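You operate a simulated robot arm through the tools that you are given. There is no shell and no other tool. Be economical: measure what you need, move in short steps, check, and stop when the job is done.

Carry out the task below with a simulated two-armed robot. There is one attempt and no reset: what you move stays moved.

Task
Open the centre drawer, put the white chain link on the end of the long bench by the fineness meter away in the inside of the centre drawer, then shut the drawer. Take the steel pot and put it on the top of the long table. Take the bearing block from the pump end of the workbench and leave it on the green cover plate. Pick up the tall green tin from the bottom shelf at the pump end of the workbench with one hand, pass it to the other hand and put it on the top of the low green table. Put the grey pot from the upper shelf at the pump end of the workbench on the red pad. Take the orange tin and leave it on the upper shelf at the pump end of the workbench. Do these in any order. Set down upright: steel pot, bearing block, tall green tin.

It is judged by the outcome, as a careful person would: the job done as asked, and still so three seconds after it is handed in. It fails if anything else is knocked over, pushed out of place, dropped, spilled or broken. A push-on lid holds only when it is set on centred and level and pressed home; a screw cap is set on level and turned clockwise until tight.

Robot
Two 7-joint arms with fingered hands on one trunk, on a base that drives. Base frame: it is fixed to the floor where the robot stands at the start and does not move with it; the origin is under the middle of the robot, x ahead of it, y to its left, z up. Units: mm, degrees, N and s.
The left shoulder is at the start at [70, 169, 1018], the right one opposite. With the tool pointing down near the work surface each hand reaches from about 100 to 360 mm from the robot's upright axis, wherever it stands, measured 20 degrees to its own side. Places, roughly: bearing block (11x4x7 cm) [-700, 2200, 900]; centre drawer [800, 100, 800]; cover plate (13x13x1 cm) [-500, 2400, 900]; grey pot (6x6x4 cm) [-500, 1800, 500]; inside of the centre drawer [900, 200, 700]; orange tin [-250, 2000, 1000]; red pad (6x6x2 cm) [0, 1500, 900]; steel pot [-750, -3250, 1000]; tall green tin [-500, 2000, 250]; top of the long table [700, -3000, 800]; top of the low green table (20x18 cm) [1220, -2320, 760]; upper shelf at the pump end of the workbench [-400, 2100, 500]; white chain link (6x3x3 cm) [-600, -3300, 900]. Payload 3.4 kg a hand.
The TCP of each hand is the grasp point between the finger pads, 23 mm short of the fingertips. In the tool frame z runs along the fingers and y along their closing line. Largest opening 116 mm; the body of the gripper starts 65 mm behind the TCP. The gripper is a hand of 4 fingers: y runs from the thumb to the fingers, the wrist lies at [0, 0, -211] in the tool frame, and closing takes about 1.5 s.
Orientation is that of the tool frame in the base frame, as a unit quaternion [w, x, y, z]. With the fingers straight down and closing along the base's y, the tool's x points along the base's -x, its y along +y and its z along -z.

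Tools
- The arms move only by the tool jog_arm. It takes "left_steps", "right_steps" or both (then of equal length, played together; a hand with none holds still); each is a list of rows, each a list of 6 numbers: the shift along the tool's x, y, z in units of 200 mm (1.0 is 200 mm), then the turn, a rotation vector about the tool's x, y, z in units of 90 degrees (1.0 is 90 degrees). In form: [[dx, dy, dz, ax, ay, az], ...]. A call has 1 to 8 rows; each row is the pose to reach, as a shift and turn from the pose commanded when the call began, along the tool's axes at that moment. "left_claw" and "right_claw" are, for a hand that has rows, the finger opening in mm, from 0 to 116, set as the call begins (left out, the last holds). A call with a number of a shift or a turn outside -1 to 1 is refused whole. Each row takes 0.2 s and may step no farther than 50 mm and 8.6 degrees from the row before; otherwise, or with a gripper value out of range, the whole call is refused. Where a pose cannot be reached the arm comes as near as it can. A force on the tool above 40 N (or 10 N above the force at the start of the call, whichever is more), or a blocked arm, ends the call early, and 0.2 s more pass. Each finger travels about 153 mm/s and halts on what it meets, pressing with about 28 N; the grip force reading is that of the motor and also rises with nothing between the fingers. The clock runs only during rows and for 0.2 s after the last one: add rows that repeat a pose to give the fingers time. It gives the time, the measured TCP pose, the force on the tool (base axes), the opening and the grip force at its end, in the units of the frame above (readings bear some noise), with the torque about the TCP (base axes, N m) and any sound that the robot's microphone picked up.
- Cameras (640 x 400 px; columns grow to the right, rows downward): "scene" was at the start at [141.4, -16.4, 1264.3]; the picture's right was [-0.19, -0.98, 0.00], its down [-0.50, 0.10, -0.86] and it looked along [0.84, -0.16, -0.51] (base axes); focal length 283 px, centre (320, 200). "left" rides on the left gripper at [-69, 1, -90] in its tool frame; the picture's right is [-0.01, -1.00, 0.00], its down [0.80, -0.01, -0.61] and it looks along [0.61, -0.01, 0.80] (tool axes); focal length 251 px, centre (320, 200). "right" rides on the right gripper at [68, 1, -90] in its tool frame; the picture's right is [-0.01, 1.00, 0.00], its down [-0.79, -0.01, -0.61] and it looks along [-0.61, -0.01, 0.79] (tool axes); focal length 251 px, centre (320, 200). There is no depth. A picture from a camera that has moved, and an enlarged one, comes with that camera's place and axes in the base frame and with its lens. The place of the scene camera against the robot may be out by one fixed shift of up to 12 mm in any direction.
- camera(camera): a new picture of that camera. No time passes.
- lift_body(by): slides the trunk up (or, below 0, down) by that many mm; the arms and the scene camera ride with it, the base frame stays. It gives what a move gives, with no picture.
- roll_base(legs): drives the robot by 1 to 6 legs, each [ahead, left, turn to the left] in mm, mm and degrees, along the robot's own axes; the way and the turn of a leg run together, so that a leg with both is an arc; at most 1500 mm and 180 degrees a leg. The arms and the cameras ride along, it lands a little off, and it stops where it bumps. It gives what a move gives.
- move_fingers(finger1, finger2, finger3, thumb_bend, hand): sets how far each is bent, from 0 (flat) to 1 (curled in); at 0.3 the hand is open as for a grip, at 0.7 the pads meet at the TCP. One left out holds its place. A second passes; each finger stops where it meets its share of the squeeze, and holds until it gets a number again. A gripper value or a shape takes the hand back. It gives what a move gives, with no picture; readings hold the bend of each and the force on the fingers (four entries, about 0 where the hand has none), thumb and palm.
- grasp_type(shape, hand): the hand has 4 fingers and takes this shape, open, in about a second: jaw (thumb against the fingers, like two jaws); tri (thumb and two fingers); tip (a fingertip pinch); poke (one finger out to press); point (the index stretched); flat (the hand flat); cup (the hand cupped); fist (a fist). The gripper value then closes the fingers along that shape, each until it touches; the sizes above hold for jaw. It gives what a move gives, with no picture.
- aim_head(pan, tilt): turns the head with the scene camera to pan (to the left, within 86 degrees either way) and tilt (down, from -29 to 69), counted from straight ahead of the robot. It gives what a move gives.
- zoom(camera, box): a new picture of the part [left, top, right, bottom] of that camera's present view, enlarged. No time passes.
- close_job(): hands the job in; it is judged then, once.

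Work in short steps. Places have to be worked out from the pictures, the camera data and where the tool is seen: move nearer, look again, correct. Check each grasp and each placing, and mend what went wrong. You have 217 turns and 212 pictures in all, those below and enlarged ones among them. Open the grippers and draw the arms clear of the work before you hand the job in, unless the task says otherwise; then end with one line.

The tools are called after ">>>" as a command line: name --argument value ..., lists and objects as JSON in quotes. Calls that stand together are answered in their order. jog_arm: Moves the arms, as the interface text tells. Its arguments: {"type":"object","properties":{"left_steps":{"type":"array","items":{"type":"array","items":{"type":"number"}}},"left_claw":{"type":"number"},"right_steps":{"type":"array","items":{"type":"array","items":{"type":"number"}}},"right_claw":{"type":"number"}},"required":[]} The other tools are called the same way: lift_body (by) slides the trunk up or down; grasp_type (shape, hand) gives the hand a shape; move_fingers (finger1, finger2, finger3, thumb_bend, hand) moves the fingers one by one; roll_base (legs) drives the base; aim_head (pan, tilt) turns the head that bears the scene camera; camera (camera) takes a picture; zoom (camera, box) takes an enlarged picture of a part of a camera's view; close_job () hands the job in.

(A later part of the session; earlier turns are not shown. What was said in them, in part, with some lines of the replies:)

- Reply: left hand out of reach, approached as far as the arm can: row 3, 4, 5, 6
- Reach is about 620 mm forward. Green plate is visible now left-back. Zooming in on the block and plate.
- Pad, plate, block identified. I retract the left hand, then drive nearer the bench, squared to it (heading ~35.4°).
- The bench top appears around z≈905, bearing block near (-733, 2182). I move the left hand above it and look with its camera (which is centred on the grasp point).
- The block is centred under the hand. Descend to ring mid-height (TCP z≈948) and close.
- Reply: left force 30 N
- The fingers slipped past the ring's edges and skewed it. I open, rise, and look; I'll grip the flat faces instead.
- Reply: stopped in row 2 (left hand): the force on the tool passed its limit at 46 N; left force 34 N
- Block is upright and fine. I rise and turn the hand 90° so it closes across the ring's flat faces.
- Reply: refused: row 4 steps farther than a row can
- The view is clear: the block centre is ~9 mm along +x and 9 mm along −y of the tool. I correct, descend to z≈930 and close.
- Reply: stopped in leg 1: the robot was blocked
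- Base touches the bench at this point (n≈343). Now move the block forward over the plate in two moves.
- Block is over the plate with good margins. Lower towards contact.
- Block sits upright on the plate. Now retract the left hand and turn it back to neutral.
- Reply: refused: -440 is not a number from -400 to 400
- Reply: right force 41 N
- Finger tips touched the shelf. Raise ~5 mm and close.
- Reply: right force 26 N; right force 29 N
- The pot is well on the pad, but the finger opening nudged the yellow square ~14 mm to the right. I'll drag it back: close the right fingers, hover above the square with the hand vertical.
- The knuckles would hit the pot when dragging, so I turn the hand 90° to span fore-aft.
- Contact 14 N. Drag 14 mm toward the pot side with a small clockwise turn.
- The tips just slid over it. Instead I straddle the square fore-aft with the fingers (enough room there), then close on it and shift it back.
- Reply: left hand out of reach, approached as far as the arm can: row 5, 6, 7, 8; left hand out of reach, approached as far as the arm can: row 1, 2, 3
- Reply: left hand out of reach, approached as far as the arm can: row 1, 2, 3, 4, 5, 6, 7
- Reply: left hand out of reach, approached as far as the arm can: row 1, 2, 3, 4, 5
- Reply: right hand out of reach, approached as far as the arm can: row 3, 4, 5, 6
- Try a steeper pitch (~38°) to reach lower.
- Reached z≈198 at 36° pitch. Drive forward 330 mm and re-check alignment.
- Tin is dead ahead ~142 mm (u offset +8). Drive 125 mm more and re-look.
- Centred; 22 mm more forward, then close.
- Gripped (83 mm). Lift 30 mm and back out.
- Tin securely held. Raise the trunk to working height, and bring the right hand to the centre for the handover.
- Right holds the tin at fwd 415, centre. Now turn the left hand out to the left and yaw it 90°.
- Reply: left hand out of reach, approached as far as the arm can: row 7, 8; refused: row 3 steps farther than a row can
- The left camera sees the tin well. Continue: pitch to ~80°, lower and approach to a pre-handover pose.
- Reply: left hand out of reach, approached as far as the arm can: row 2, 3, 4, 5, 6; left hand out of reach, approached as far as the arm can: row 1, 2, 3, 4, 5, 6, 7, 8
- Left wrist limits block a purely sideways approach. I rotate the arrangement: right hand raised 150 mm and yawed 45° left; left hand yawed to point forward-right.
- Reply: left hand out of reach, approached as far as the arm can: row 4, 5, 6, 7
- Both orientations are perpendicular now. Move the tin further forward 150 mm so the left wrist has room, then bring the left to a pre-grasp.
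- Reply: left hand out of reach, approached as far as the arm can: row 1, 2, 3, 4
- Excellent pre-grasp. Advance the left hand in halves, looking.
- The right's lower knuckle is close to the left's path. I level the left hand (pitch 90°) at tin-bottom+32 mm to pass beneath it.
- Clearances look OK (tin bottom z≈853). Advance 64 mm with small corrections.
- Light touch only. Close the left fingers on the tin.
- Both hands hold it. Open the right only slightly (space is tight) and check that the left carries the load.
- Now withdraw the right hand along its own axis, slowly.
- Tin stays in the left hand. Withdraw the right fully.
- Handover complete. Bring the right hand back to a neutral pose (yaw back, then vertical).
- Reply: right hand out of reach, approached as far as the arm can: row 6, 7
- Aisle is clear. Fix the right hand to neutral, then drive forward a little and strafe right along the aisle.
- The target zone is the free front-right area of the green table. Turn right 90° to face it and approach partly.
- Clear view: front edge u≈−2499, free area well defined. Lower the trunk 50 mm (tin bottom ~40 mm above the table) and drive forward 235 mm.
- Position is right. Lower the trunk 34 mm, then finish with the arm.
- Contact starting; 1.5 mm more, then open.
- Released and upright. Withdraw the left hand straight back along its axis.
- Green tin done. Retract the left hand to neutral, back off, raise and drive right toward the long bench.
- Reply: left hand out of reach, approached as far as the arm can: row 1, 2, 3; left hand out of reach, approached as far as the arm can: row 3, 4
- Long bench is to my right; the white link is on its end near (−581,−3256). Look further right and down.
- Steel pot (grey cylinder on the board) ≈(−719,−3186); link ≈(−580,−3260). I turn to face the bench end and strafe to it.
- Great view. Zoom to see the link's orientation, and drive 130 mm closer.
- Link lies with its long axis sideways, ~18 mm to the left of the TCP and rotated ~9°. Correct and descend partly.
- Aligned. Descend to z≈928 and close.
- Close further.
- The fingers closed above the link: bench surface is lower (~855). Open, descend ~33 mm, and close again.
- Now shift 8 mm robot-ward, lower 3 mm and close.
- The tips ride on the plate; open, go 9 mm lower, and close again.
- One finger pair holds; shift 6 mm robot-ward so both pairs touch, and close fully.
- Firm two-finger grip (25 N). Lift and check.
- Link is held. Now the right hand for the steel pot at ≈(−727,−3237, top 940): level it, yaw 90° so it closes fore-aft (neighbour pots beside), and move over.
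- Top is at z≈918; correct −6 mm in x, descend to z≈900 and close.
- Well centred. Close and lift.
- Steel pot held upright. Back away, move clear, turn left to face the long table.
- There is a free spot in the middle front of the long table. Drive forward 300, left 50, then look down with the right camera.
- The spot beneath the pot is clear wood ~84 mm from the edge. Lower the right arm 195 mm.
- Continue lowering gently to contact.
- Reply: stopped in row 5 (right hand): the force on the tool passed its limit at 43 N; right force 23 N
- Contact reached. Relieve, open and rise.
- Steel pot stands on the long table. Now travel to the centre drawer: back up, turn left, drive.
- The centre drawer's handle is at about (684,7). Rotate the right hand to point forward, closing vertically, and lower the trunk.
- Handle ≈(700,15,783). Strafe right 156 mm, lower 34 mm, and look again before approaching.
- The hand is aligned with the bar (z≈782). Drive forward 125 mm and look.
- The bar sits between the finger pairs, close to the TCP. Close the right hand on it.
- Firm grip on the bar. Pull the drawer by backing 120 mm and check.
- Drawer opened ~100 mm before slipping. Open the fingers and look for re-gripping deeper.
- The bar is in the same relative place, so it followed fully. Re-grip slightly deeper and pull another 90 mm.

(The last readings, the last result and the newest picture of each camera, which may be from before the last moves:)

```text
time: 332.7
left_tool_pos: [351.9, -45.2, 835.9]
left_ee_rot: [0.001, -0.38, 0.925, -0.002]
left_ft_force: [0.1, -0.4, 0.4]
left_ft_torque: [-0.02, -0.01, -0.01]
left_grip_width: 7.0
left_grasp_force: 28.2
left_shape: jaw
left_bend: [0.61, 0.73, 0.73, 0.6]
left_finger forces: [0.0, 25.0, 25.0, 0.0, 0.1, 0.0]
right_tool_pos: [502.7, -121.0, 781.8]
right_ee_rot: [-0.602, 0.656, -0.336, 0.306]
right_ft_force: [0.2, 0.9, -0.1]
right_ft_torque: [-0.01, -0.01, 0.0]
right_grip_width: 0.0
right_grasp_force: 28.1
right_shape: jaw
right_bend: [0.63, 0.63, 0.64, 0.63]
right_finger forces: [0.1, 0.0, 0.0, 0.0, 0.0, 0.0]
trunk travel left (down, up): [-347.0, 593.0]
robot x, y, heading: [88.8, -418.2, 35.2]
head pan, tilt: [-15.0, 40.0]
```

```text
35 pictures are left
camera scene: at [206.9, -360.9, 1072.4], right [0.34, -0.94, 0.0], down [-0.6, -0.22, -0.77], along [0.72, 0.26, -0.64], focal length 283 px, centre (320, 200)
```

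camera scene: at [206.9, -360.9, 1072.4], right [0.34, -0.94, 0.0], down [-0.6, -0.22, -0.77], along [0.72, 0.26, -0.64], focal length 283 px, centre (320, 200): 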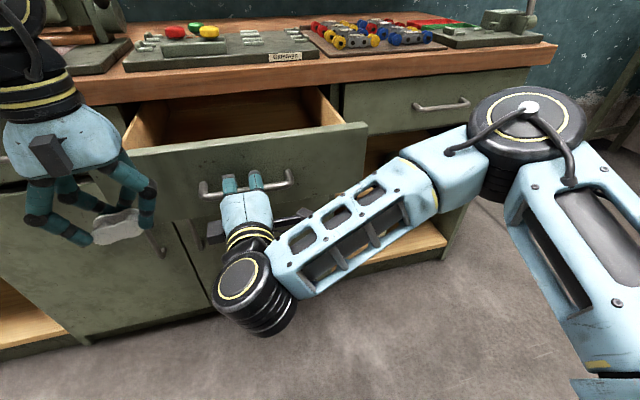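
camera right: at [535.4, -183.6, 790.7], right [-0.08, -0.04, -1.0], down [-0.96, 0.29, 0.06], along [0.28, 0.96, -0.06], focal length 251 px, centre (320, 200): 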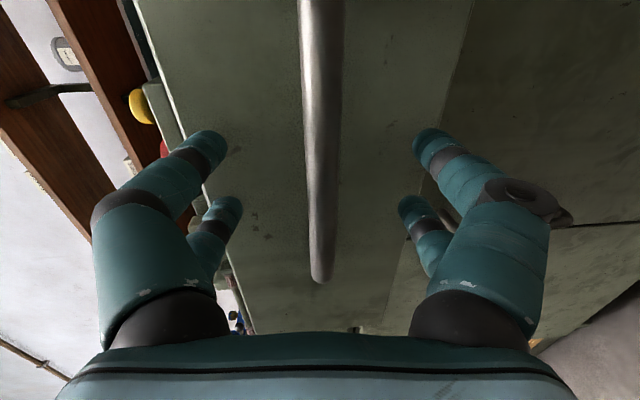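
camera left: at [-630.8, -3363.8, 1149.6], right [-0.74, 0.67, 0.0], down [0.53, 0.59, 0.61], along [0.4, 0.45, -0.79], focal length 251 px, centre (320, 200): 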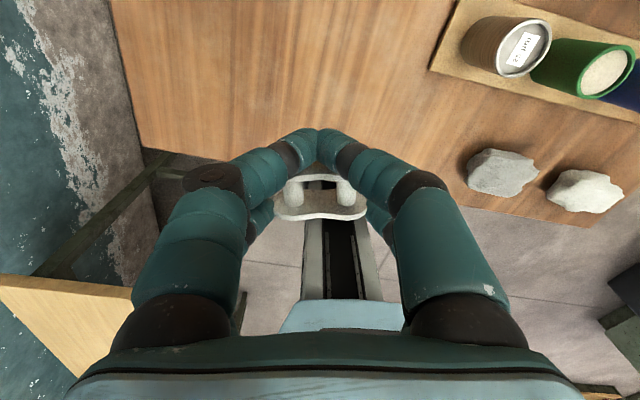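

Drawer is open ~200 mm. Release the bar: open, back out 70 mm, raise 200 mm, then look.

>>> jog_arm --right_steps '[[0, 0, 0, 0, 0, 0], [0, 0, 0, 0, 0, 0], [0, 0, 0, 0, 0, 0], [0, 0, 0, 0, 0, 0]]' --right_claw 95

>>> roll_base --legs '[[-90, 0, 0]]'

>>> lift_body --by 215

>>> roll_base --legs '[[0, -155, 0], [200, 0, 0]]'

>>> camera --camera "scene"

>>> camera --camera "left"

```text
time: 333.7
left_tool_pos: [351.4, -44.9, 837.0]
left_ee_rot: [0.0, -0.38, 0.925, -0.002]
left_ft_force: [-0.2, 0.0, -0.2]
left_ft_torque: [-0.03, -0.01, 0.03]
left_grip_width: 6.8
left_grasp_force: 27.4
left_shape: jaw
left_bend: [0.61, 0.73, 0.73, 0.6]
left_finger forces: [0.0, 24.9, 25.0, 0.0, 0.0, 0.1]
right_tool_pos: [504.4, -120.3, 781.2]
right_ee_rot: [-0.601, 0.657, -0.337, 0.306]
right_ft_force: [0.5, 0.3, -0.6]
right_ft_torque: [-0.01, 0.04, 0.05]
right_grip_width: 95.1
right_grasp_force: 0.1
right_shape: jaw
right_bend: [0.57, 0.57, 0.57, 0.57]
right_finger forces: [0.0, 0.1, 0.1, 0.0, 0.0, 0.1]
trunk travel left (down, up): [-347.0, 593.0]
robot x, y, heading: [85.0, -419.4, 35.3]
head pan, tilt: [-15.0, 40.0]
```

```text
time: 334.8
left_tool_pos: [278.6, -95.8, 837.0]
left_ee_rot: [0.001, -0.381, 0.925, -0.002]
left_ft_force: [-0.1, 0.3, 0.6]
left_ft_torque: [0.01, -0.03, 0.02]
left_grip_width: 6.8
left_grasp_force: 27.9
left_shape: jaw
left_bend: [0.61, 0.73, 0.73, 0.6]
left_finger forces: [0.0, 25.2, 25.0, 0.0, 0.0, 0.0]
right_tool_pos: [432.3, -171.8, 781.9]
right_ee_rot: [-0.602, 0.656, -0.336, 0.306]
right_ft_force: [0.1, -0.1, 0.8]
right_ft_torque: [-0.01, -0.01, -0.01]
right_grip_width: 94.9
right_grasp_force: 0.1
right_shape: jaw
right_bend: [0.57, 0.57, 0.57, 0.57]
right_finger forces: [0.1, 0.0, 0.1, 0.0, 0.0, 0.0]
trunk travel left (down, up): [-347.0, 593.0]
robot x, y, heading: [8.0, -469.5, 35.2]
head pan, tilt: [-15.0, 40.0]
```

```text
time: 337.1
left_tool_pos: [279.4, -94.8, 1051.7]
left_ee_rot: [0.001, -0.38, 0.925, -0.002]
left_ft_force: [0.2, 0.1, -0.4]
left_ft_torque: [0.0, -0.04, -0.01]
left_grip_width: 6.7
left_grasp_force: 28.1
left_shape: jaw
left_bend: [0.61, 0.73, 0.73, 0.6]
left_finger forces: [0.1, 25.1, 25.0, 0.0, 0.0, 0.0]
right_tool_pos: [433.1, -171.3, 995.1]
right_ee_rot: [-0.602, 0.657, -0.336, 0.306]
right_ft_force: [-0.1, -0.4, 0.4]
right_ft_torque: [0.02, 0.0, -0.01]
right_grip_width: 94.7
right_grasp_force: 0.1
right_shape: jaw
right_bend: [0.57, 0.57, 0.57, 0.57]
right_finger forces: [0.0, 0.0, 0.0, 0.0, 0.1, 0.1]
trunk travel left (down, up): [-562.0, 378.0]
robot x, y, heading: [9.6, -467.8, 35.2]
head pan, tilt: [-15.0, 40.0]
```

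```text
time: 339.6
left_tool_pos: [533.3, -107.5, 1051.1]
left_ee_rot: [0.0, -0.378, 0.926, -0.001]
left_ft_force: [-0.8, 0.3, -0.4]
left_ft_torque: [-0.01, 0.02, 0.02]
left_grip_width: 6.7
left_grasp_force: 27.5
left_shape: jaw
left_bend: [0.61, 0.73, 0.73, 0.6]
left_finger forces: [0.0, 25.1, 25.0, 0.0, 0.0, 0.0]
right_tool_pos: [685.4, -185.4, 997.0]
right_ee_rot: [-0.601, 0.657, -0.337, 0.306]
right_ft_force: [-0.4, 0.4, -0.5]
right_ft_torque: [0.01, -0.02, -0.01]
right_grip_width: 94.6
right_grasp_force: 0.1
right_shape: jaw
right_bend: [0.57, 0.57, 0.57, 0.57]
right_finger forces: [0.0, 0.0, 0.0, 0.1, 0.0, 0.0]
trunk travel left (down, up): [-562.0, 378.0]
robot x, y, heading: [262.0, -485.5, 35.2]
head pan, tilt: [-15.0, 40.0]
```

```text
34 pictures are left
camera scene: at [388.4, -422.9, 1287.2], right [0.34, -0.94, 0.0], down [-0.6, -0.22, -0.77], along [0.72, 0.26, -0.64], focal length 283 px, centre (320, 200)
```

scene: 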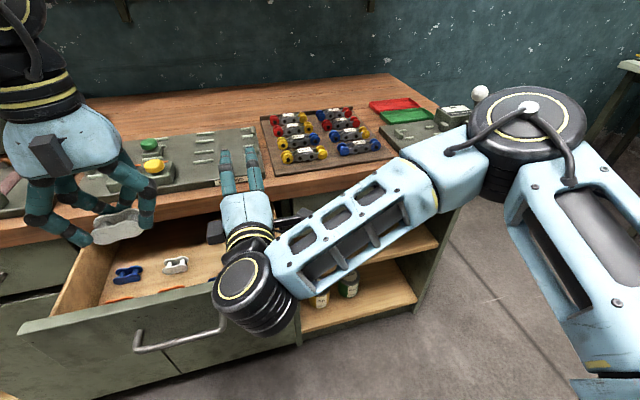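

```text
33 pictures are left
camera left: at [582.7, -60.5, 1140.2], right [0.71, -0.71, 0.0], down [-0.56, -0.56, 0.61], along [-0.43, -0.43, -0.79], focal length 251 px, centre (320, 200)
```

left: 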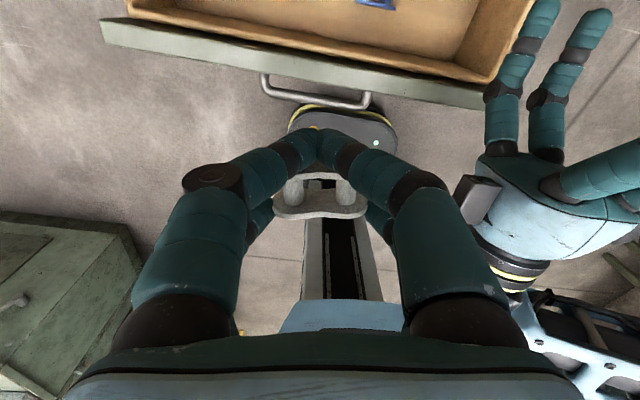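

The drawer already holds a blue and a white link. Retract the right hand to see the rest of the drawer.

>>> jog_arm --right_steps '[[0, 0, -0.2, 0, 0, 0], [0, 0, -0.4, 0, 0, 0], [0.2, 0, -0.5, 0, 0, 0], [0.4, 0, -0.6, 0, 0, 0], [0.6, 0, -0.7, 0, 0, 0], [0.8, 0, -0.7, 0, 0, 0]]'

>>> aim_head --pan 10 --tilt 50

>>> camera --camera "scene"

```text
time: 341.1
left_tool_pos: [532.4, -108.5, 1051.9]
left_ee_rot: [0.0, -0.378, 0.926, -0.002]
left_ft_force: [0.5, 0.5, 0.7]
left_ft_torque: [0.0, -0.02, -0.05]
left_grip_width: 7.2
left_grasp_force: 27.5
left_shape: jaw
left_bend: [0.61, 0.73, 0.73, 0.6]
left_finger forces: [0.0, 25.0, 24.9, 0.1, 0.0, 0.0]
right_tool_pos: [675.3, -289.6, 979.1]
right_ee_rot: [-0.603, 0.655, -0.337, 0.306]
right_ft_force: [0.7, -0.2, -0.1]
right_ft_torque: [0.01, -0.01, 0.02]
right_grip_width: 94.4
right_grasp_force: 0.1
right_shape: jaw
right_bend: [0.57, 0.57, 0.57, 0.57]
right_finger forces: [0.0, 0.0, 0.1, 0.1, 0.0, 0.0]
right hand out of reach, approached as far as the arm can: row 4, 5, 6
trunk travel left (down, up): [-562.0, 378.0]
robot x, y, heading: [265.9, -480.9, 34.9]
head pan, tilt: [-15.0, 40.0]
```

```text
time: 341.9
left_tool_pos: [533.5, -108.7, 1052.1]
left_ee_rot: [0.001, -0.379, 0.926, -0.001]
left_ft_force: [-0.4, 0.0, 0.6]
left_ft_torque: [0.0, 0.01, 0.0]
left_grip_width: 6.9
left_grasp_force: 27.8
left_shape: jaw
left_bend: [0.61, 0.73, 0.73, 0.6]
left_finger forces: [0.0, 25.0, 25.1, 0.0, 0.0, 0.0]
right_tool_pos: [675.1, -288.4, 979.7]
right_ee_rot: [-0.602, 0.656, -0.337, 0.307]
right_ft_force: [-0.1, -0.2, 0.9]
right_ft_torque: [-0.01, 0.0, 0.03]
right_grip_width: 94.9
right_grasp_force: 0.2
right_shape: jaw
right_bend: [0.57, 0.57, 0.57, 0.57]
right_finger forces: [0.0, 0.0, 0.0, 0.0, 0.0, 0.0]
trunk travel left (down, up): [-562.0, 378.0]
robot x, y, heading: [263.2, -479.3, 34.9]
head pan, tilt: [10.0, 50.0]
```

```text
32 pictures are left
camera scene: at [362.8, -397.7, 1273.1], right [0.71, -0.71, 0.0], down [-0.54, -0.54, -0.64], along [0.45, 0.46, -0.77], focal length 283 px, centre (320, 200)
```

scene: 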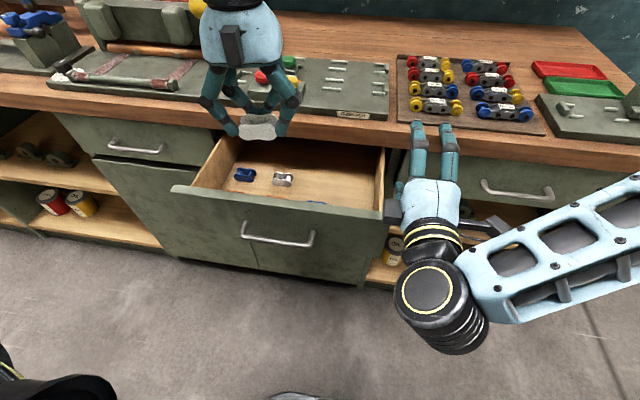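

>>> zoom --camera "scene" --box '[160, 110, 420, 270]'

```text
2.46 times, centred on (290, 190) of scene
camera zoom: at [362.8, -397.7, 1273.1], right [0.71, -0.71, 0.0], down [-0.54, -0.54, -0.64], along [0.45, 0.46, -0.77], focal length 697 px, centre (394, 225)
```

zoom: 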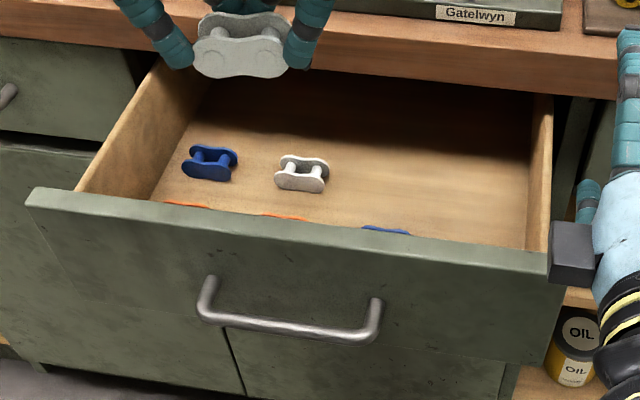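

Free slot: right of the front-row blue link (n≈487, u≈−530). Move the base right 130 and forward 80, then check with the left camera.

>>> roll_base --legs '[[0, -130, 0.4], [80, 0, 0]]'

>>> jog_arm --left_steps '[[-0.08, 0, 0, 0, 0, 0.05], [-0.18, 0, 0, 0, 0, 0.1], [-0.18, 0, 0, 0, 0, 0.1]]'

>>> camera --camera "left"

>>> camera --camera "scene"

```text
time: 343.9
left_tool_pos: [671.6, -167.1, 1051.3]
left_ee_rot: [0.001, -0.381, 0.924, -0.001]
left_ft_force: [-0.1, 0.3, -0.1]
left_ft_torque: [-0.01, 0.02, 0.04]
left_grip_width: 6.7
left_grasp_force: 27.9
left_shape: jaw
left_bend: [0.61, 0.73, 0.73, 0.6]
left_finger forces: [0.0, 25.0, 25.0, 0.1, 0.0, 0.0]
right_tool_pos: [815.1, -347.2, 978.9]
right_ee_rot: [-0.603, 0.657, -0.335, 0.305]
right_ft_force: [-0.3, 0.3, -0.5]
right_ft_torque: [-0.02, -0.03, 0.01]
right_grip_width: 95.1
right_grasp_force: 0.0
right_shape: jaw
right_bend: [0.57, 0.57, 0.57, 0.57]
right_finger forces: [0.1, 0.0, 0.0, 0.0, 0.0, 0.1]
trunk travel left (down, up): [-562.0, 378.0]
robot x, y, heading: [405.8, -543.5, 35.5]
head pan, tilt: [10.0, 50.0]
```

```text
time: 344.7
left_tool_pos: [695.3, -141.6, 1051.2]
left_ee_rot: [0.001, -0.308, 0.951, -0.001]
left_ft_force: [0.0, -0.2, -0.1]
left_ft_torque: [0.01, -0.02, 0.05]
left_grip_width: 6.7
left_grasp_force: 27.5
left_shape: jaw
left_bend: [0.61, 0.73, 0.73, 0.6]
left_finger forces: [0.0, 24.9, 25.0, 0.1, 0.0, 0.0]
right_tool_pos: [814.0, -347.4, 979.5]
right_ee_rot: [-0.603, 0.657, -0.335, 0.305]
right_ft_force: [0.3, -0.2, 0.4]
right_ft_torque: [0.0, -0.03, 0.0]
right_grip_width: 95.1
right_grasp_force: 0.1
right_shape: jaw
right_bend: [0.57, 0.57, 0.57, 0.57]
right_finger forces: [0.0, 0.0, 0.0, 0.0, 0.0, 0.0]
trunk travel left (down, up): [-562.0, 378.0]
robot x, y, heading: [403.3, -545.1, 35.6]
head pan, tilt: [10.0, 50.0]
```

```text
30 pictures are left
camera left: at [751.3, -102.4, 1140.4], right [0.59, -0.8, 0.0], down [-0.64, -0.47, 0.61], along [-0.49, -0.36, -0.8], focal length 251 px, centre (320, 200)
```

left: 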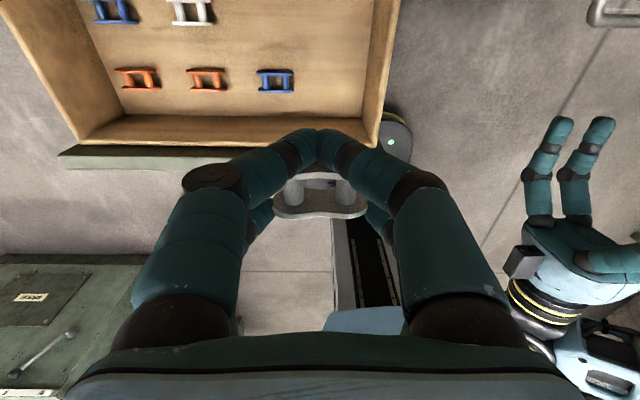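

```text
29 pictures are left
camera scene: at [501.9, -458.2, 1273.2], right [0.71, -0.7, 0.0], down [-0.54, -0.55, -0.64], along [0.45, 0.46, -0.77], focal length 283 px, centre (320, 200)
```

scene: 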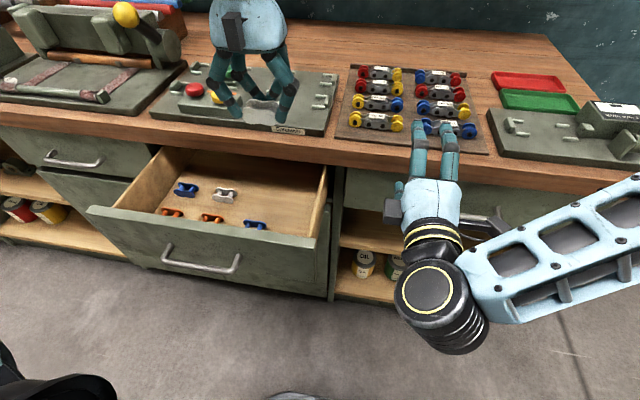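

Clear view: I'll place it at the free spot right of the front-row blue link. Align (−16 mm, +13 mm) and descend in stages.

>>> jog_arm --left_steps '[[-0.065, -0.08, 0.1, 0, 0, 0], [-0.065, -0.08, 0.3, 0, 0, 0], [-0.065, -0.08, 0.5, 0, 0, 0], [-0.065, -0.08, 0.7, 0, 0, 0], [-0.065, -0.08, 0.9, 0, 0, 0], [-0.065, -0.08, 0.9, 0, 0, 0]]'

>>> camera --camera "left"

>>> zoom --camera "scene" --box '[80, 60, 380, 280]'

```text
time: 346.1
left_tool_pos: [715.7, -145.2, 873.9]
left_ee_rot: [0.002, -0.309, 0.951, -0.002]
left_ft_force: [-0.4, -0.8, 0.0]
left_ft_torque: [0.0, 0.03, 0.02]
left_grip_width: 6.9
left_grasp_force: 27.9
left_shape: jaw
left_bend: [0.61, 0.73, 0.73, 0.6]
left_finger forces: [0.1, 25.0, 25.0, 0.0, 0.0, 0.0]
right_tool_pos: [813.8, -346.3, 979.7]
right_ee_rot: [-0.602, 0.657, -0.335, 0.304]
right_ft_force: [-0.3, -0.5, -0.5]
right_ft_torque: [0.0, 0.03, 0.02]
right_grip_width: 94.9
right_grasp_force: 0.1
right_shape: jaw
right_bend: [0.57, 0.57, 0.57, 0.57]
right_finger forces: [0.1, 0.1, 0.0, 0.0, 0.0, 0.0]
trunk travel left (down, up): [-562.0, 378.0]
robot x, y, heading: [406.9, -543.8, 35.4]
head pan, tilt: [10.0, 50.0]
```

```text
28 pictures are left
camera left: at [772.1, -106.2, 961.5], right [0.59, -0.8, 0.0], down [-0.64, -0.47, 0.61], along [-0.49, -0.36, -0.8], focal length 251 px, centre (320, 200)
```

left: 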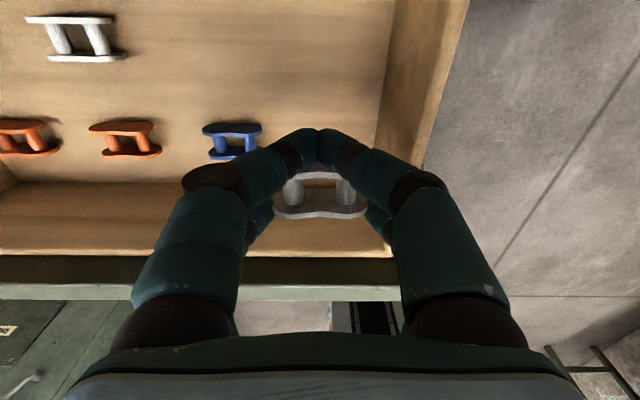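

```text
1.82 times, centred on (230, 170) of scene
camera zoom: at [502.6, -457.9, 1273.1], right [0.71, -0.7, 0.0], down [-0.54, -0.55, -0.64], along [0.45, 0.46, -0.77], focal length 515 px, centre (484, 254)
```

zoom: 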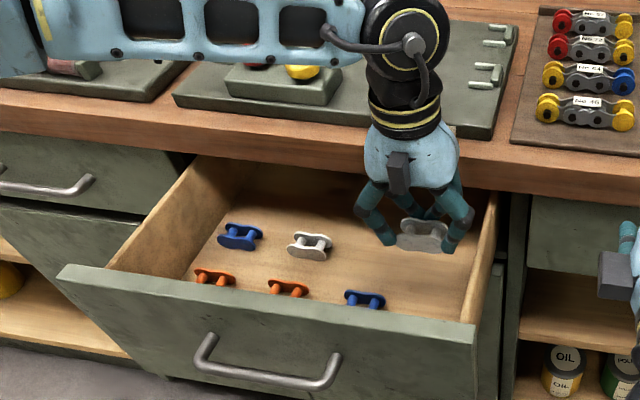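

Right-wall clearance is tight; shift 5 mm left, then descend slowly to z≈785, watching force.

>>> jog_arm --left_steps '[[0, 0.025, 0.1, 0, 0, 0], [0, 0.025, 0.2, 0, 0, 0], [0, 0.025, 0.3, 0, 0, 0], [0, 0.025, 0.38, 0, 0, 0], [0, 0.025, 0.45, 0, 0, 0], [0, 0.025, 0.45, 0, 0, 0]]'

>>> camera --camera "left"

>>> zoom --camera "scene" --box '[80, 60, 380, 280]'

```text
time: 347.1
left_tool_pos: [709.6, -141.0, 809.0]
left_ee_rot: [0.011, -0.307, 0.952, -0.003]
left_ft_force: [-3.8, -8.1, 6.6]
left_ft_torque: [1.15, -0.84, -0.33]
left_grip_width: 7.0
left_grasp_force: 28.5
left_shape: jaw
left_bend: [0.61, 0.73, 0.73, 0.6]
left_finger forces: [0.1, 25.2, 25.0, 0.0, 0.0, 0.0]
left hand out of reach, approached as far as the arm can: row 3, 4, 5
right_tool_pos: [812.8, -346.5, 980.2]
right_ee_rot: [-0.603, 0.657, -0.334, 0.305]
right_ft_force: [-0.3, -0.4, 0.3]
right_ft_torque: [0.02, 0.0, -0.02]
right_grip_width: 94.8
right_grasp_force: 0.0
right_shape: jaw
right_bend: [0.57, 0.57, 0.57, 0.57]
right_finger forces: [0.0, 0.1, 0.0, 0.0, 0.0, 0.1]
trunk travel left (down, up): [-562.0, 378.0]
robot x, y, heading: [408.8, -541.0, 35.6]
head pan, tilt: [10.0, 50.0]
stopped in row 5 (left hand): the force on the tool passed its limit at 52 N (the readings are from after the stop); the commanded pose is now the measured one
```

```text
26 pictures are left
camera left: at [763.9, -102.1, 899.1], right [0.59, -0.81, 0.01], down [-0.65, -0.47, 0.59], along [-0.47, -0.36, -0.81], focal length 251 px, centre (320, 200)
```

left: 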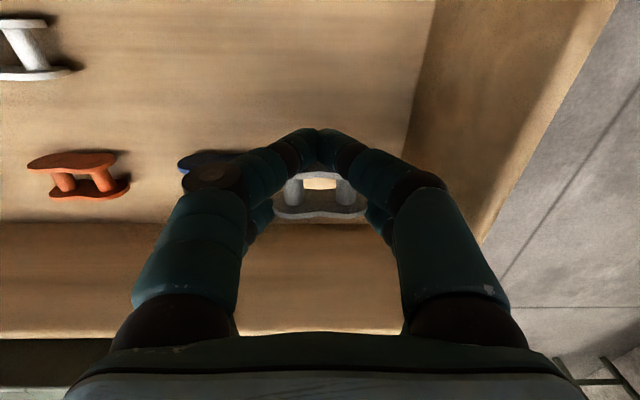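

```text
1.82 times, centred on (230, 170) of scene
camera zoom: at [500.2, -459.8, 1273.5], right [0.71, -0.7, 0.0], down [-0.54, -0.55, -0.64], along [0.45, 0.46, -0.76], focal length 515 px, centre (484, 254)
```

zoom: 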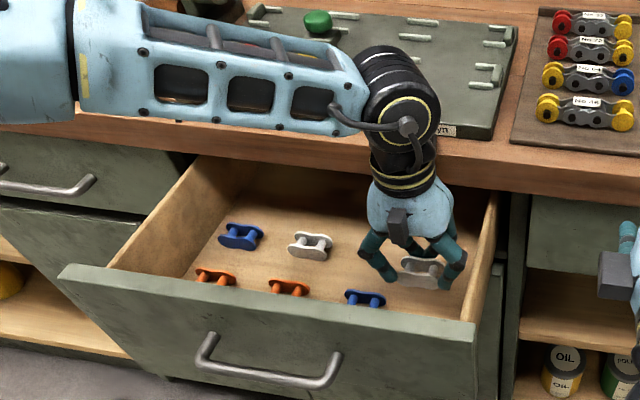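

Something on the wall side of the hand touched the bench edge. Lift a bit, shift 32 mm toward me, then descend again.

>>> jog_arm --left_steps '[[0.02, 0, -0.05, 0, 0, 0], [0.12, -0.02, -0.05, 0, 0, 0], [0.17, -0.02, -0.05, 0, 0, 0], [0.17, -0.02, 0.05, 0, 0, 0], [0.17, -0.02, 0.12, 0, 0, 0], [0.17, -0.02, 0.16, 0, 0, 0], [0.17, -0.02, 0.16, 0, 0, 0]]'

>>> camera --camera "left"

```text
time: 348.7
left_tool_pos: [685.2, -162.6, 775.0]
left_ee_rot: [0.009, -0.308, 0.951, -0.003]
left_ft_force: [-0.2, 0.9, 0.0]
left_ft_torque: [-0.02, 0.02, 0.06]
left_grip_width: 6.9
left_grasp_force: 27.8
left_shape: jaw
left_bend: [0.61, 0.73, 0.73, 0.6]
left_finger forces: [0.0, 25.5, 25.9, 0.0, 0.1, 0.0]
right_tool_pos: [816.3, -346.1, 979.2]
right_ee_rot: [-0.603, 0.657, -0.335, 0.305]
right_ft_force: [0.8, 0.7, 0.7]
right_ft_torque: [0.02, -0.03, -0.01]
right_grip_width: 94.8
right_grasp_force: 0.1
right_shape: jaw
right_bend: [0.57, 0.57, 0.57, 0.57]
right_finger forces: [0.0, 0.0, 0.0, 0.1, 0.0, 0.1]
trunk travel left (down, up): [-562.0, 378.0]
robot x, y, heading: [407.0, -542.2, 35.4]
head pan, tilt: [10.0, 50.0]
```

```text
24 pictures are left
camera left: at [740.0, -123.5, 865.4], right [0.59, -0.81, 0.01], down [-0.65, -0.47, 0.59], along [-0.47, -0.36, -0.8], focal length 251 px, centre (320, 200)
```

left: 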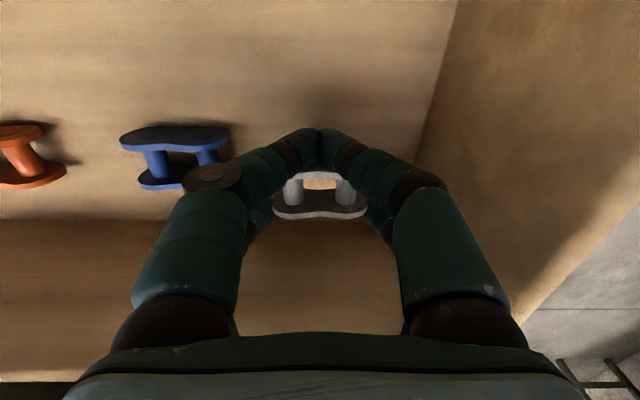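

No contact now; blue link is clear. Descend gently to the drawer floor.

>>> jog_arm --left_steps '[[0, 0, 0.02, 0, 0, 0], [0, 0, 0.04, 0, 0, 0], [0, 0, 0.055, 0, 0, 0], [0, 0, 0.07, 0, 0, 0], [0, 0, 0.085, 0, 0, 0], [0, 0, 0.085, 0, 0, 0]]'

```text
time: 350.1
left_tool_pos: [681.4, -159.2, 761.8]
left_ee_rot: [0.011, -0.308, 0.951, -0.004]
left_ft_force: [0.5, -0.2, 0.3]
left_ft_torque: [0.02, -0.01, 0.03]
left_grip_width: 6.7
left_grasp_force: 27.9
left_shape: jaw
left_bend: [0.61, 0.73, 0.73, 0.6]
left_finger forces: [0.0, 25.5, 25.7, 0.1, 0.1, 0.0]
left hand out of reach, approached as far as the arm can: row 3, 4, 5, 6
right_tool_pos: [814.6, -346.3, 979.1]
right_ee_rot: [-0.603, 0.657, -0.335, 0.305]
right_ft_force: [0.3, 0.5, -0.7]
right_ft_torque: [-0.01, -0.01, -0.03]
right_grip_width: 94.7
right_grasp_force: 0.1
right_shape: jaw
right_bend: [0.57, 0.57, 0.57, 0.57]
right_finger forces: [0.0, 0.0, 0.0, 0.1, 0.1, 0.0]
trunk travel left (down, up): [-562.0, 378.0]
robot x, y, heading: [405.9, -540.3, 35.5]
head pan, tilt: [10.0, 50.0]
```

Arm limit reached; lower the last bit with the trunk in small steps.

>>> lift_body --by -6

>>> lift_body --by -5

>>> zoom --camera "left" --box '[180, 100, 460, 280]'

```text
time: 350.6
left_tool_pos: [680.9, -161.0, 758.4]
left_ee_rot: [0.013, -0.308, 0.951, -0.004]
left_ft_force: [-1.3, 1.8, 28.3]
left_ft_torque: [-0.17, 0.46, 0.0]
left_grip_width: 7.3
left_grasp_force: 27.4
left_shape: jaw
left_bend: [0.61, 0.74, 0.74, 0.6]
left_finger forces: [0.4, 31.2, 29.5, 0.1, 0.7, 0.1]
right_tool_pos: [813.6, -347.8, 975.0]
right_ee_rot: [-0.603, 0.656, -0.335, 0.305]
right_ft_force: [-0.2, -0.5, -0.7]
right_ft_torque: [-0.01, 0.03, 0.04]
right_grip_width: 95.0
right_grasp_force: 0.2
right_shape: jaw
right_bend: [0.57, 0.57, 0.57, 0.57]
right_finger forces: [0.0, 0.0, 0.1, 0.0, 0.0, 0.0]
trunk travel left (down, up): [-556.0, 384.0]
robot x, y, heading: [406.3, -542.5, 35.6]
head pan, tilt: [10.0, 50.0]
```

```text
time: 351.0
left_tool_pos: [683.2, -159.6, 758.1]
left_ee_rot: [0.015, -0.307, 0.952, -0.004]
left_ft_force: [-1.2, 1.2, 27.0]
left_ft_torque: [-0.15, 0.52, -0.03]
left_grip_width: 7.3
left_grasp_force: 28.3
left_shape: jaw
left_bend: [0.61, 0.75, 0.75, 0.6]
left_finger forces: [0.5, 31.0, 29.5, 0.0, 0.8, 0.1]
right_tool_pos: [813.4, -347.4, 970.8]
right_ee_rot: [-0.603, 0.657, -0.334, 0.305]
right_ft_force: [0.1, -0.1, -0.8]
right_ft_torque: [0.0, 0.01, 0.02]
right_grip_width: 94.7
right_grasp_force: 0.0
right_shape: jaw
right_bend: [0.57, 0.57, 0.57, 0.57]
right_finger forces: [0.0, 0.0, 0.0, 0.1, 0.1, 0.0]
trunk travel left (down, up): [-554.0, 386.0]
robot x, y, heading: [406.7, -537.7, 35.6]
head pan, tilt: [10.0, 50.0]
stopped: the force on the tool passed its limit at 43 N (the readings are from after the stop); the commanded pose is now the measured one
```

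```text
2.22 times, centred on (320, 190) of left
camera zoom: at [736.1, -121.3, 848.0], right [0.59, -0.8, 0.02], down [-0.66, -0.47, 0.59], along [-0.46, -0.36, -0.81], focal length 559 px, centre (320, 222)
```

zoom: 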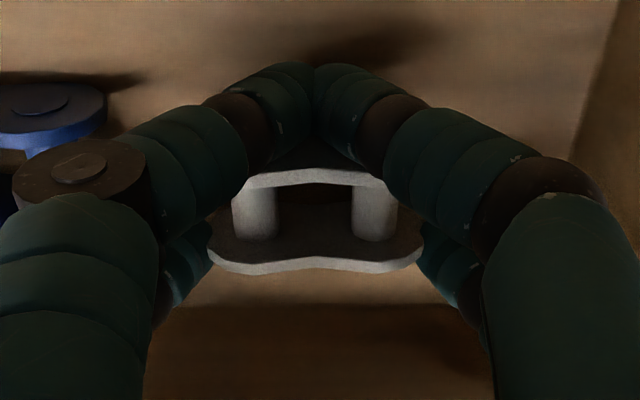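

Link is on the drawer floor. Relieve, open just enough, and rise.

>>> lift_body --by 4

>>> jog_arm --left_steps '[[0, 0, 0, 0, 0, 0], [0, 0, 0, 0, 0, 0], [0, 0, 0, 0, 0, 0], [0, 0, 0, 0, 0, 0]]' --left_claw 55

>>> zoom --camera "left" --box '[120, 80, 480, 300]'

```text
time: 351.6
left_tool_pos: [682.4, -160.3, 758.4]
left_ee_rot: [0.013, -0.308, 0.951, -0.004]
left_ft_force: [1.0, 0.0, 6.2]
left_ft_torque: [0.02, 0.08, 0.01]
left_grip_width: 7.5
left_grasp_force: 28.5
left_shape: jaw
left_bend: [0.61, 0.75, 0.75, 0.6]
left_finger forces: [0.3, 27.2, 27.6, 0.0, 0.3, 0.0]
right_tool_pos: [814.8, -346.4, 975.0]
right_ee_rot: [-0.602, 0.656, -0.336, 0.306]
right_ft_force: [-0.3, -0.2, 0.8]
right_ft_torque: [-0.02, -0.03, 0.01]
right_grip_width: 94.8
right_grasp_force: 0.1
right_shape: jaw
right_bend: [0.57, 0.57, 0.57, 0.57]
right_finger forces: [0.0, 0.0, 0.0, 0.0, 0.1, 0.0]
trunk travel left (down, up): [-558.0, 382.0]
robot x, y, heading: [402.2, -541.4, 35.7]
head pan, tilt: [10.0, 50.0]
```

```text
time: 352.6
left_tool_pos: [682.4, -160.2, 759.1]
left_ee_rot: [0.012, -0.308, 0.951, -0.005]
left_ft_force: [0.2, 0.7, 0.2]
left_ft_torque: [0.06, 0.0, 0.0]
left_grip_width: 54.3
left_grasp_force: 0.0
left_shape: jaw
left_bend: [0.73, 0.73, 0.73, 0.76]
left_finger forces: [0.1, 0.1, 0.1, 0.0, 0.0, 0.0]
right_tool_pos: [815.0, -346.0, 976.0]
right_ee_rot: [-0.603, 0.657, -0.336, 0.304]
right_ft_force: [-0.2, 0.3, -0.1]
right_ft_torque: [0.02, 0.03, 0.02]
right_grip_width: 95.0
right_grasp_force: 0.1
right_shape: jaw
right_bend: [0.57, 0.57, 0.57, 0.57]
right_finger forces: [0.0, 0.0, 0.0, 0.0, 0.0, 0.0]
trunk travel left (down, up): [-558.0, 382.0]
robot x, y, heading: [407.0, -541.8, 35.2]
head pan, tilt: [10.0, 50.0]
```

```text
1.78 times, centred on (300, 190) of left
camera zoom: at [736.4, -120.3, 848.8], right [0.59, -0.81, 0.02], down [-0.66, -0.47, 0.59], along [-0.47, -0.36, -0.81], focal length 447 px, centre (356, 218)
```

zoom: 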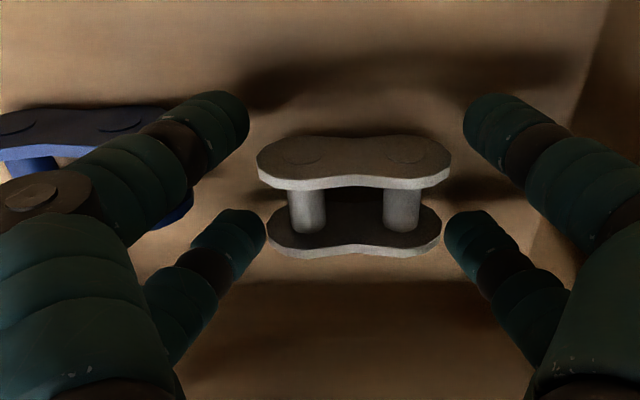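

Released. Raise straight up with the trunk.

>>> lift_body --by 180

>>> zoom --camera "scene" --box '[80, 60, 380, 300]'

```text
time: 354.6
left_tool_pos: [681.6, -158.4, 938.3]
left_ee_rot: [0.014, -0.308, 0.951, -0.004]
left_ft_force: [0.0, 0.3, 0.6]
left_ft_torque: [0.01, 0.01, -0.02]
left_grip_width: 54.4
left_grasp_force: 0.0
left_shape: jaw
left_bend: [0.73, 0.73, 0.73, 0.76]
left_finger forces: [0.1, 0.0, 0.0, 0.0, 0.0, 0.0]
right_tool_pos: [815.5, -346.1, 1154.8]
right_ee_rot: [-0.603, 0.657, -0.335, 0.305]
right_ft_force: [0.1, -0.3, 0.4]
right_ft_torque: [0.02, 0.01, -0.01]
right_grip_width: 94.8
right_grasp_force: 0.1
right_shape: jaw
right_bend: [0.57, 0.57, 0.57, 0.57]
right_finger forces: [0.1, 0.1, 0.0, 0.0, 0.0, 0.1]
trunk travel left (down, up): [-738.0, 202.0]
robot x, y, heading: [409.1, -543.1, 35.6]
head pan, tilt: [10.0, 50.0]
```

```text
1.67 times, centred on (230, 180) of scene
camera zoom: at [502.9, -457.4, 1448.9], right [0.71, -0.7, 0.0], down [-0.54, -0.55, -0.64], along [0.45, 0.46, -0.77], focal length 472 px, centre (470, 233)
```

zoom: 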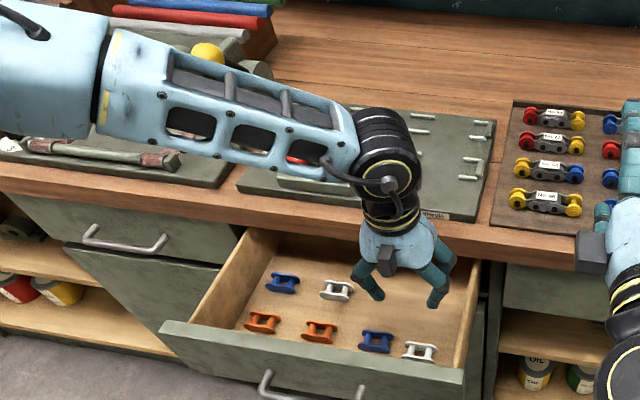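

The white link is inside. Now close the drawer: retract the left hand, back off, line the right hand up with the handle (as when opening).

>>> jog_arm --left_steps '[[0.2, 0, 0, 0, 0, 0], [0.4, 0, 0, 0, 0, 0], [0.6, 0, 0, 0, 0, 0], [0.8, 0, 0, 0, 0, 0], [1, 0, 0, 0, 0, 0]]'

>>> roll_base --legs '[[-310, 0, 0], [0, 365, -0.2]]'

>>> lift_body --by -373

>>> camera --camera "scene"

>>> camera --camera "right"

```text
time: 355.8
left_tool_pos: [542.7, -276.4, 924.2]
left_ee_rot: [0.012, -0.308, 0.951, -0.004]
left_ft_force: [0.1, 0.3, -0.7]
left_ft_torque: [-0.05, 0.01, 0.0]
left_grip_width: 54.4
left_grasp_force: 0.1
left_shape: jaw
left_bend: [0.73, 0.73, 0.73, 0.76]
left_finger forces: [0.0, 0.0, 0.1, 0.1, 0.0, 0.0]
left hand out of reach, approached as far as the arm can: row 5
right_tool_pos: [816.1, -344.9, 1154.7]
right_ee_rot: [-0.602, 0.658, -0.336, 0.304]
right_ft_force: [0.6, -0.8, 0.3]
right_ft_torque: [0.03, -0.03, -0.01]
right_grip_width: 94.9
right_grasp_force: 0.1
right_shape: jaw
right_bend: [0.57, 0.57, 0.57, 0.57]
right_finger forces: [0.0, 0.1, 0.1, 0.1, 0.0, 0.1]
trunk travel left (down, up): [-738.0, 202.0]
robot x, y, heading: [406.0, -546.2, 35.5]
head pan, tilt: [10.0, 50.0]
```

```text
time: 359.7
left_tool_pos: [78.5, -170.6, 926.2]
left_ee_rot: [0.011, -0.315, 0.949, -0.004]
left_ft_force: [-1.3, 0.8, 0.3]
left_ft_torque: [0.0, 0.03, -0.03]
left_grip_width: 54.3
left_grasp_force: 0.1
left_shape: jaw
left_bend: [0.73, 0.73, 0.73, 0.76]
left_finger forces: [0.1, 0.0, 0.1, 0.0, 0.1, 0.0]
right_tool_pos: [350.7, -236.7, 1155.5]
right_ee_rot: [-0.604, 0.66, -0.331, 0.301]
right_ft_force: [-0.2, 0.1, 0.4]
right_ft_torque: [-0.02, 0.0, -0.01]
right_grip_width: 94.7
right_grasp_force: 0.0
right_shape: jaw
right_bend: [0.57, 0.57, 0.57, 0.57]
right_finger forces: [0.0, 0.0, 0.1, 0.1, 0.1, 0.1]
trunk travel left (down, up): [-738.0, 202.0]
robot x, y, heading: [-56.9, -437.6, 36.4]
head pan, tilt: [10.0, 50.0]
```

```text
time: 363.4
left_tool_pos: [79.4, -169.2, 551.8]
left_ee_rot: [0.012, -0.314, 0.949, -0.003]
left_ft_force: [-0.2, -0.6, 0.8]
left_ft_torque: [0.04, -0.01, 0.01]
left_grip_width: 54.4
left_grasp_force: 0.0
left_shape: jaw
left_bend: [0.73, 0.73, 0.73, 0.76]
left_finger forces: [0.0, 0.0, 0.0, 0.0, 0.0, 0.0]
right_tool_pos: [351.6, -236.7, 782.9]
right_ee_rot: [-0.605, 0.659, -0.331, 0.3]
right_ft_force: [0.2, 0.4, -0.7]
right_ft_torque: [0.01, -0.06, 0.0]
right_grip_width: 94.7
right_grasp_force: 0.1
right_shape: jaw
right_bend: [0.57, 0.57, 0.57, 0.57]
right_finger forces: [0.0, 0.0, 0.1, 0.1, 0.0, 0.0]
trunk travel left (down, up): [-365.0, 575.0]
robot x, y, heading: [-55.8, -440.3, 36.5]
head pan, tilt: [10.0, 50.0]
```

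```text
20 pictures are left
camera scene: at [40.2, -351.7, 1076.0], right [0.72, -0.69, 0.0], down [-0.53, -0.55, -0.64], along [0.44, 0.46, -0.77], focal length 283 px, centre (320, 200)
```

scene: 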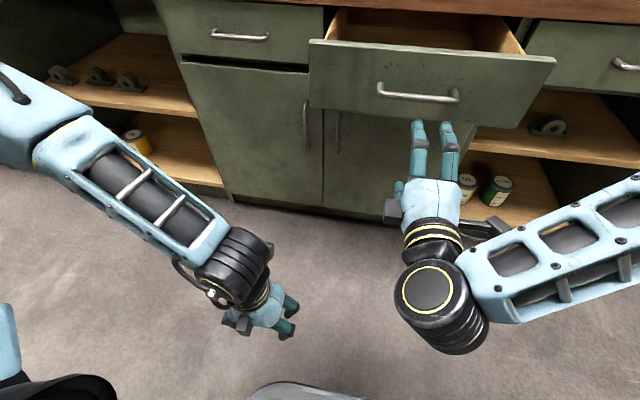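

```text
19 pictures are left
camera right: at [320.4, -345.6, 790.3], right [-0.08, -0.04, -1.0], down [-0.96, 0.27, 0.06], along [0.27, 0.96, -0.06], focal length 251 px, centre (320, 200)
```

right: 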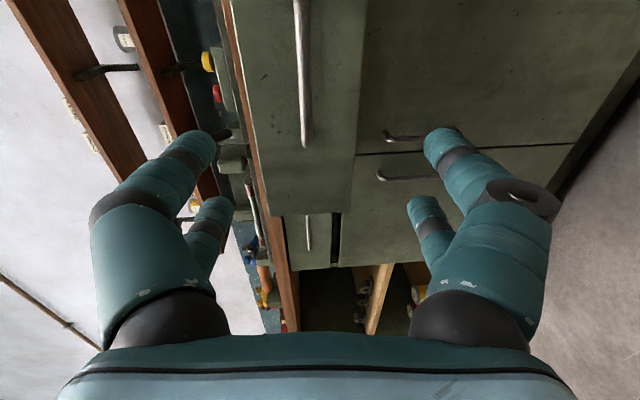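

Aligned with the bar. Drive forward to push the drawer.

>>> roll_base --legs '[[0, 0, -1], [300, 4, 0]]'

>>> camera --camera "scene"

>>> camera --camera "right"

```text
time: 365.7
left_tool_pos: [327.4, 3.1, 550.3]
left_ee_rot: [0.011, -0.302, 0.953, -0.003]
left_ft_force: [0.1, -0.7, -0.7]
left_ft_torque: [-0.01, -0.03, 0.0]
left_grip_width: 54.6
left_grasp_force: 0.0
left_shape: jaw
left_bend: [0.73, 0.73, 0.73, 0.76]
left_finger forces: [0.1, 0.0, 0.0, 0.0, 0.0, 0.0]
right_tool_pos: [599.1, -70.5, 782.4]
right_ee_rot: [-0.6, 0.655, -0.34, 0.308]
right_ft_force: [1.3, 0.4, -0.2]
right_ft_torque: [0.03, 0.04, 0.04]
right_grip_width: 95.0
right_grasp_force: 0.0
right_shape: jaw
right_bend: [0.57, 0.57, 0.57, 0.57]
right_finger forces: [0.0, 0.1, 0.1, 0.0, 0.0, 0.0]
trunk travel left (down, up): [-365.0, 575.0]
robot x, y, heading: [189.4, -264.7, 34.5]
head pan, tilt: [10.0, 50.0]
```

```text
18 pictures are left
camera scene: at [286.2, -178.5, 1075.8], right [0.7, -0.71, 0.0], down [-0.54, -0.54, -0.64], along [0.46, 0.45, -0.77], focal length 283 px, centre (320, 200)
```

scene: 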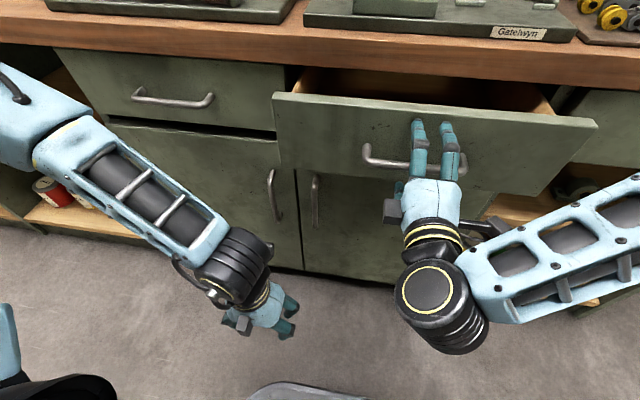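

```text
17 pictures are left
camera right: at [566.4, -179.8, 790.0], right [-0.08, -0.04, -1.0], down [-0.95, 0.3, 0.06], along [0.29, 0.95, -0.06], focal length 251 px, centre (320, 200)
```

right: 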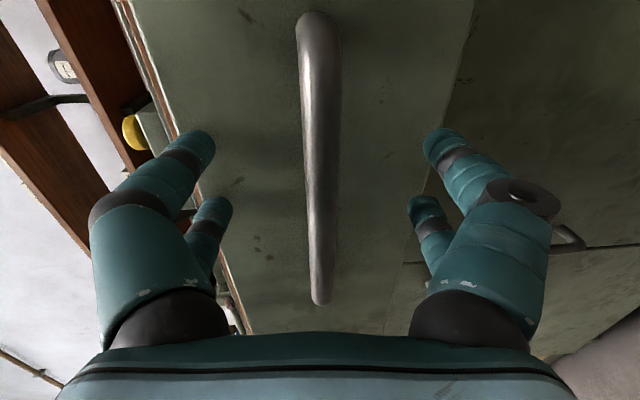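

The drawer is being pushed in. Continue 110 mm.

>>> roll_base --legs '[[110, 0, 0.7]]'

>>> camera --camera "scene"

```text
time: 367.0
left_tool_pos: [413.3, 66.7, 551.7]
left_ee_rot: [0.011, -0.308, 0.951, -0.004]
left_ft_force: [-1.2, 0.0, -0.6]
left_ft_torque: [0.01, -0.02, 0.02]
left_grip_width: 54.4
left_grasp_force: 0.0
left_shape: jaw
left_bend: [0.73, 0.73, 0.73, 0.76]
left_finger forces: [0.1, 0.0, 0.1, 0.0, 0.0, 0.0]
right_tool_pos: [683.3, -4.9, 782.0]
right_ee_rot: [-0.602, 0.659, -0.333, 0.304]
right_ft_force: [-0.2, 0.1, -0.1]
right_ft_torque: [-0.03, 0.03, 0.0]
right_grip_width: 94.5
right_grasp_force: 0.1
right_shape: jaw
right_bend: [0.57, 0.57, 0.57, 0.57]
right_finger forces: [0.1, 0.0, 0.0, 0.0, 0.0, 0.0]
trunk travel left (down, up): [-365.0, 575.0]
robot x, y, heading: [278.0, -199.3, 35.7]
head pan, tilt: [10.0, 50.0]
stopped in leg 1: the force on the tool passed its limit at 58 N (the readings are from after the stop); the commanded pose is now the measured one
```

```text
16 pictures are left
camera scene: at [372.8, -115.5, 1076.0], right [0.71, -0.7, 0.0], down [-0.54, -0.55, -0.64], along [0.45, 0.46, -0.77], focal length 283 px, centre (320, 200)
```

scene: 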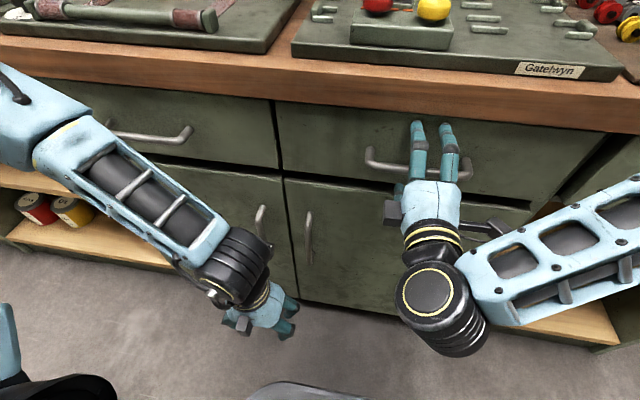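

Drawer hit its stop. Back off and check it is flush.

>>> roll_base --legs '[[-250, 0, 0]]'

>>> aim_head --pan 0 --tilt 30

>>> camera --camera "scene"

```text
time: 368.9
left_tool_pos: [201.8, -86.1, 551.6]
left_ee_rot: [0.013, -0.309, 0.951, -0.004]
left_ft_force: [0.1, -0.2, 0.3]
left_ft_torque: [0.0, 0.03, -0.01]
left_grip_width: 54.6
left_grasp_force: 0.1
left_shape: jaw
left_bend: [0.73, 0.73, 0.73, 0.76]
left_finger forces: [0.0, 0.0, 0.1, 0.0, 0.1, 0.0]
right_tool_pos: [470.5, -155.8, 782.9]
right_ee_rot: [-0.602, 0.659, -0.333, 0.303]
right_ft_force: [-0.5, 0.5, -0.6]
right_ft_torque: [0.01, 0.0, 0.01]
right_grip_width: 94.6
right_grasp_force: 0.0
right_shape: jaw
right_bend: [0.57, 0.57, 0.57, 0.57]
right_finger forces: [0.0, 0.1, 0.0, 0.0, 0.0, 0.0]
trunk travel left (down, up): [-365.0, 575.0]
robot x, y, heading: [63.7, -347.8, 35.4]
head pan, tilt: [10.0, 50.0]
```

```text
time: 369.7
left_tool_pos: [200.4, -85.2, 552.2]
left_ee_rot: [0.012, -0.309, 0.951, -0.005]
left_ft_force: [0.0, -0.3, -0.5]
left_ft_torque: [0.0, 0.0, -0.02]
left_grip_width: 54.4
left_grasp_force: 0.0
left_shape: jaw
left_bend: [0.73, 0.73, 0.73, 0.76]
left_finger forces: [0.0, 0.1, 0.0, 0.1, 0.1, 0.1]
right_tool_pos: [470.8, -154.5, 781.0]
right_ee_rot: [-0.602, 0.659, -0.333, 0.303]
right_ft_force: [-0.1, 0.0, 0.0]
right_ft_torque: [0.01, -0.03, -0.01]
right_grip_width: 95.0
right_grasp_force: 0.1
right_shape: jaw
right_bend: [0.57, 0.57, 0.57, 0.57]
right_finger forces: [0.1, 0.0, 0.0, 0.0, 0.0, 0.0]
trunk travel left (down, up): [-365.0, 575.0]
robot x, y, heading: [64.2, -352.1, 35.6]
head pan, tilt: [0.0, 30.0]
```

```text
15 pictures are left
camera scene: at [180.7, -269.1, 1105.4], right [0.58, -0.81, 0.0], down [-0.41, -0.29, -0.87], along [0.7, 0.5, -0.5], focal length 283 px, centre (320, 200)
```

scene: 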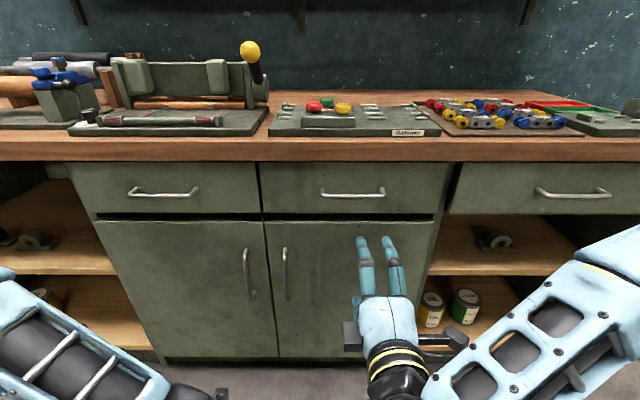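

The drawer is shut flush. Open both hands fully, clear of the work, then hand in.

>>> jog_arm --left_steps '[[0, 0, 0, 0, 0, 0], [0, 0, 0, 0, 0, 0], [0, 0, 0, 0, 0, 0]]' --right_steps '[[0, 0, -0.1, 0, 0, 0], [0, 0, -0.2, 0, 0, 0], [0, 0, -0.2, 0, 0, 0]]' --left_claw 116 --right_claw 116

>>> close_job

```text
time: 370.5
left_tool_pos: [201.3, -84.6, 552.0]
left_ee_rot: [0.011, -0.309, 0.951, -0.004]
left_ft_force: [-0.2, 0.6, -0.3]
left_ft_torque: [-0.01, 0.02, -0.01]
left_grip_width: 116.0
left_grasp_force: 0.1
left_shape: jaw
left_bend: [0.3, 0.3, 0.3, 0.3]
left_finger forces: [0.0, 0.0, 0.0, 0.0, 0.1, 0.1]
right_tool_pos: [445.0, -151.5, 777.9]
right_ee_rot: [-0.602, 0.659, -0.333, 0.303]
right_ft_force: [0.7, -0.4, 1.0]
right_ft_torque: [0.02, 0.04, -0.02]
right_grip_width: 116.1
right_grasp_force: 0.1
right_shape: jaw
right_bend: [0.3, 0.3, 0.3, 0.3]
right_finger forces: [0.1, 0.1, 0.0, 0.1, 0.0, 0.0]
right hand out of reach, approached as far as the arm can: row 1, 2, 3
trunk travel left (down, up): [-365.0, 575.0]
robot x, y, heading: [64.9, -349.6, 35.6]
head pan, tilt: [0.0, 30.0]
```

```text
The job is handed in.
```

All six jobs are done and handed in; the one slip was nudging the yellow square beside the red pad, which I put back to within about 3–4 mm of its old spot.
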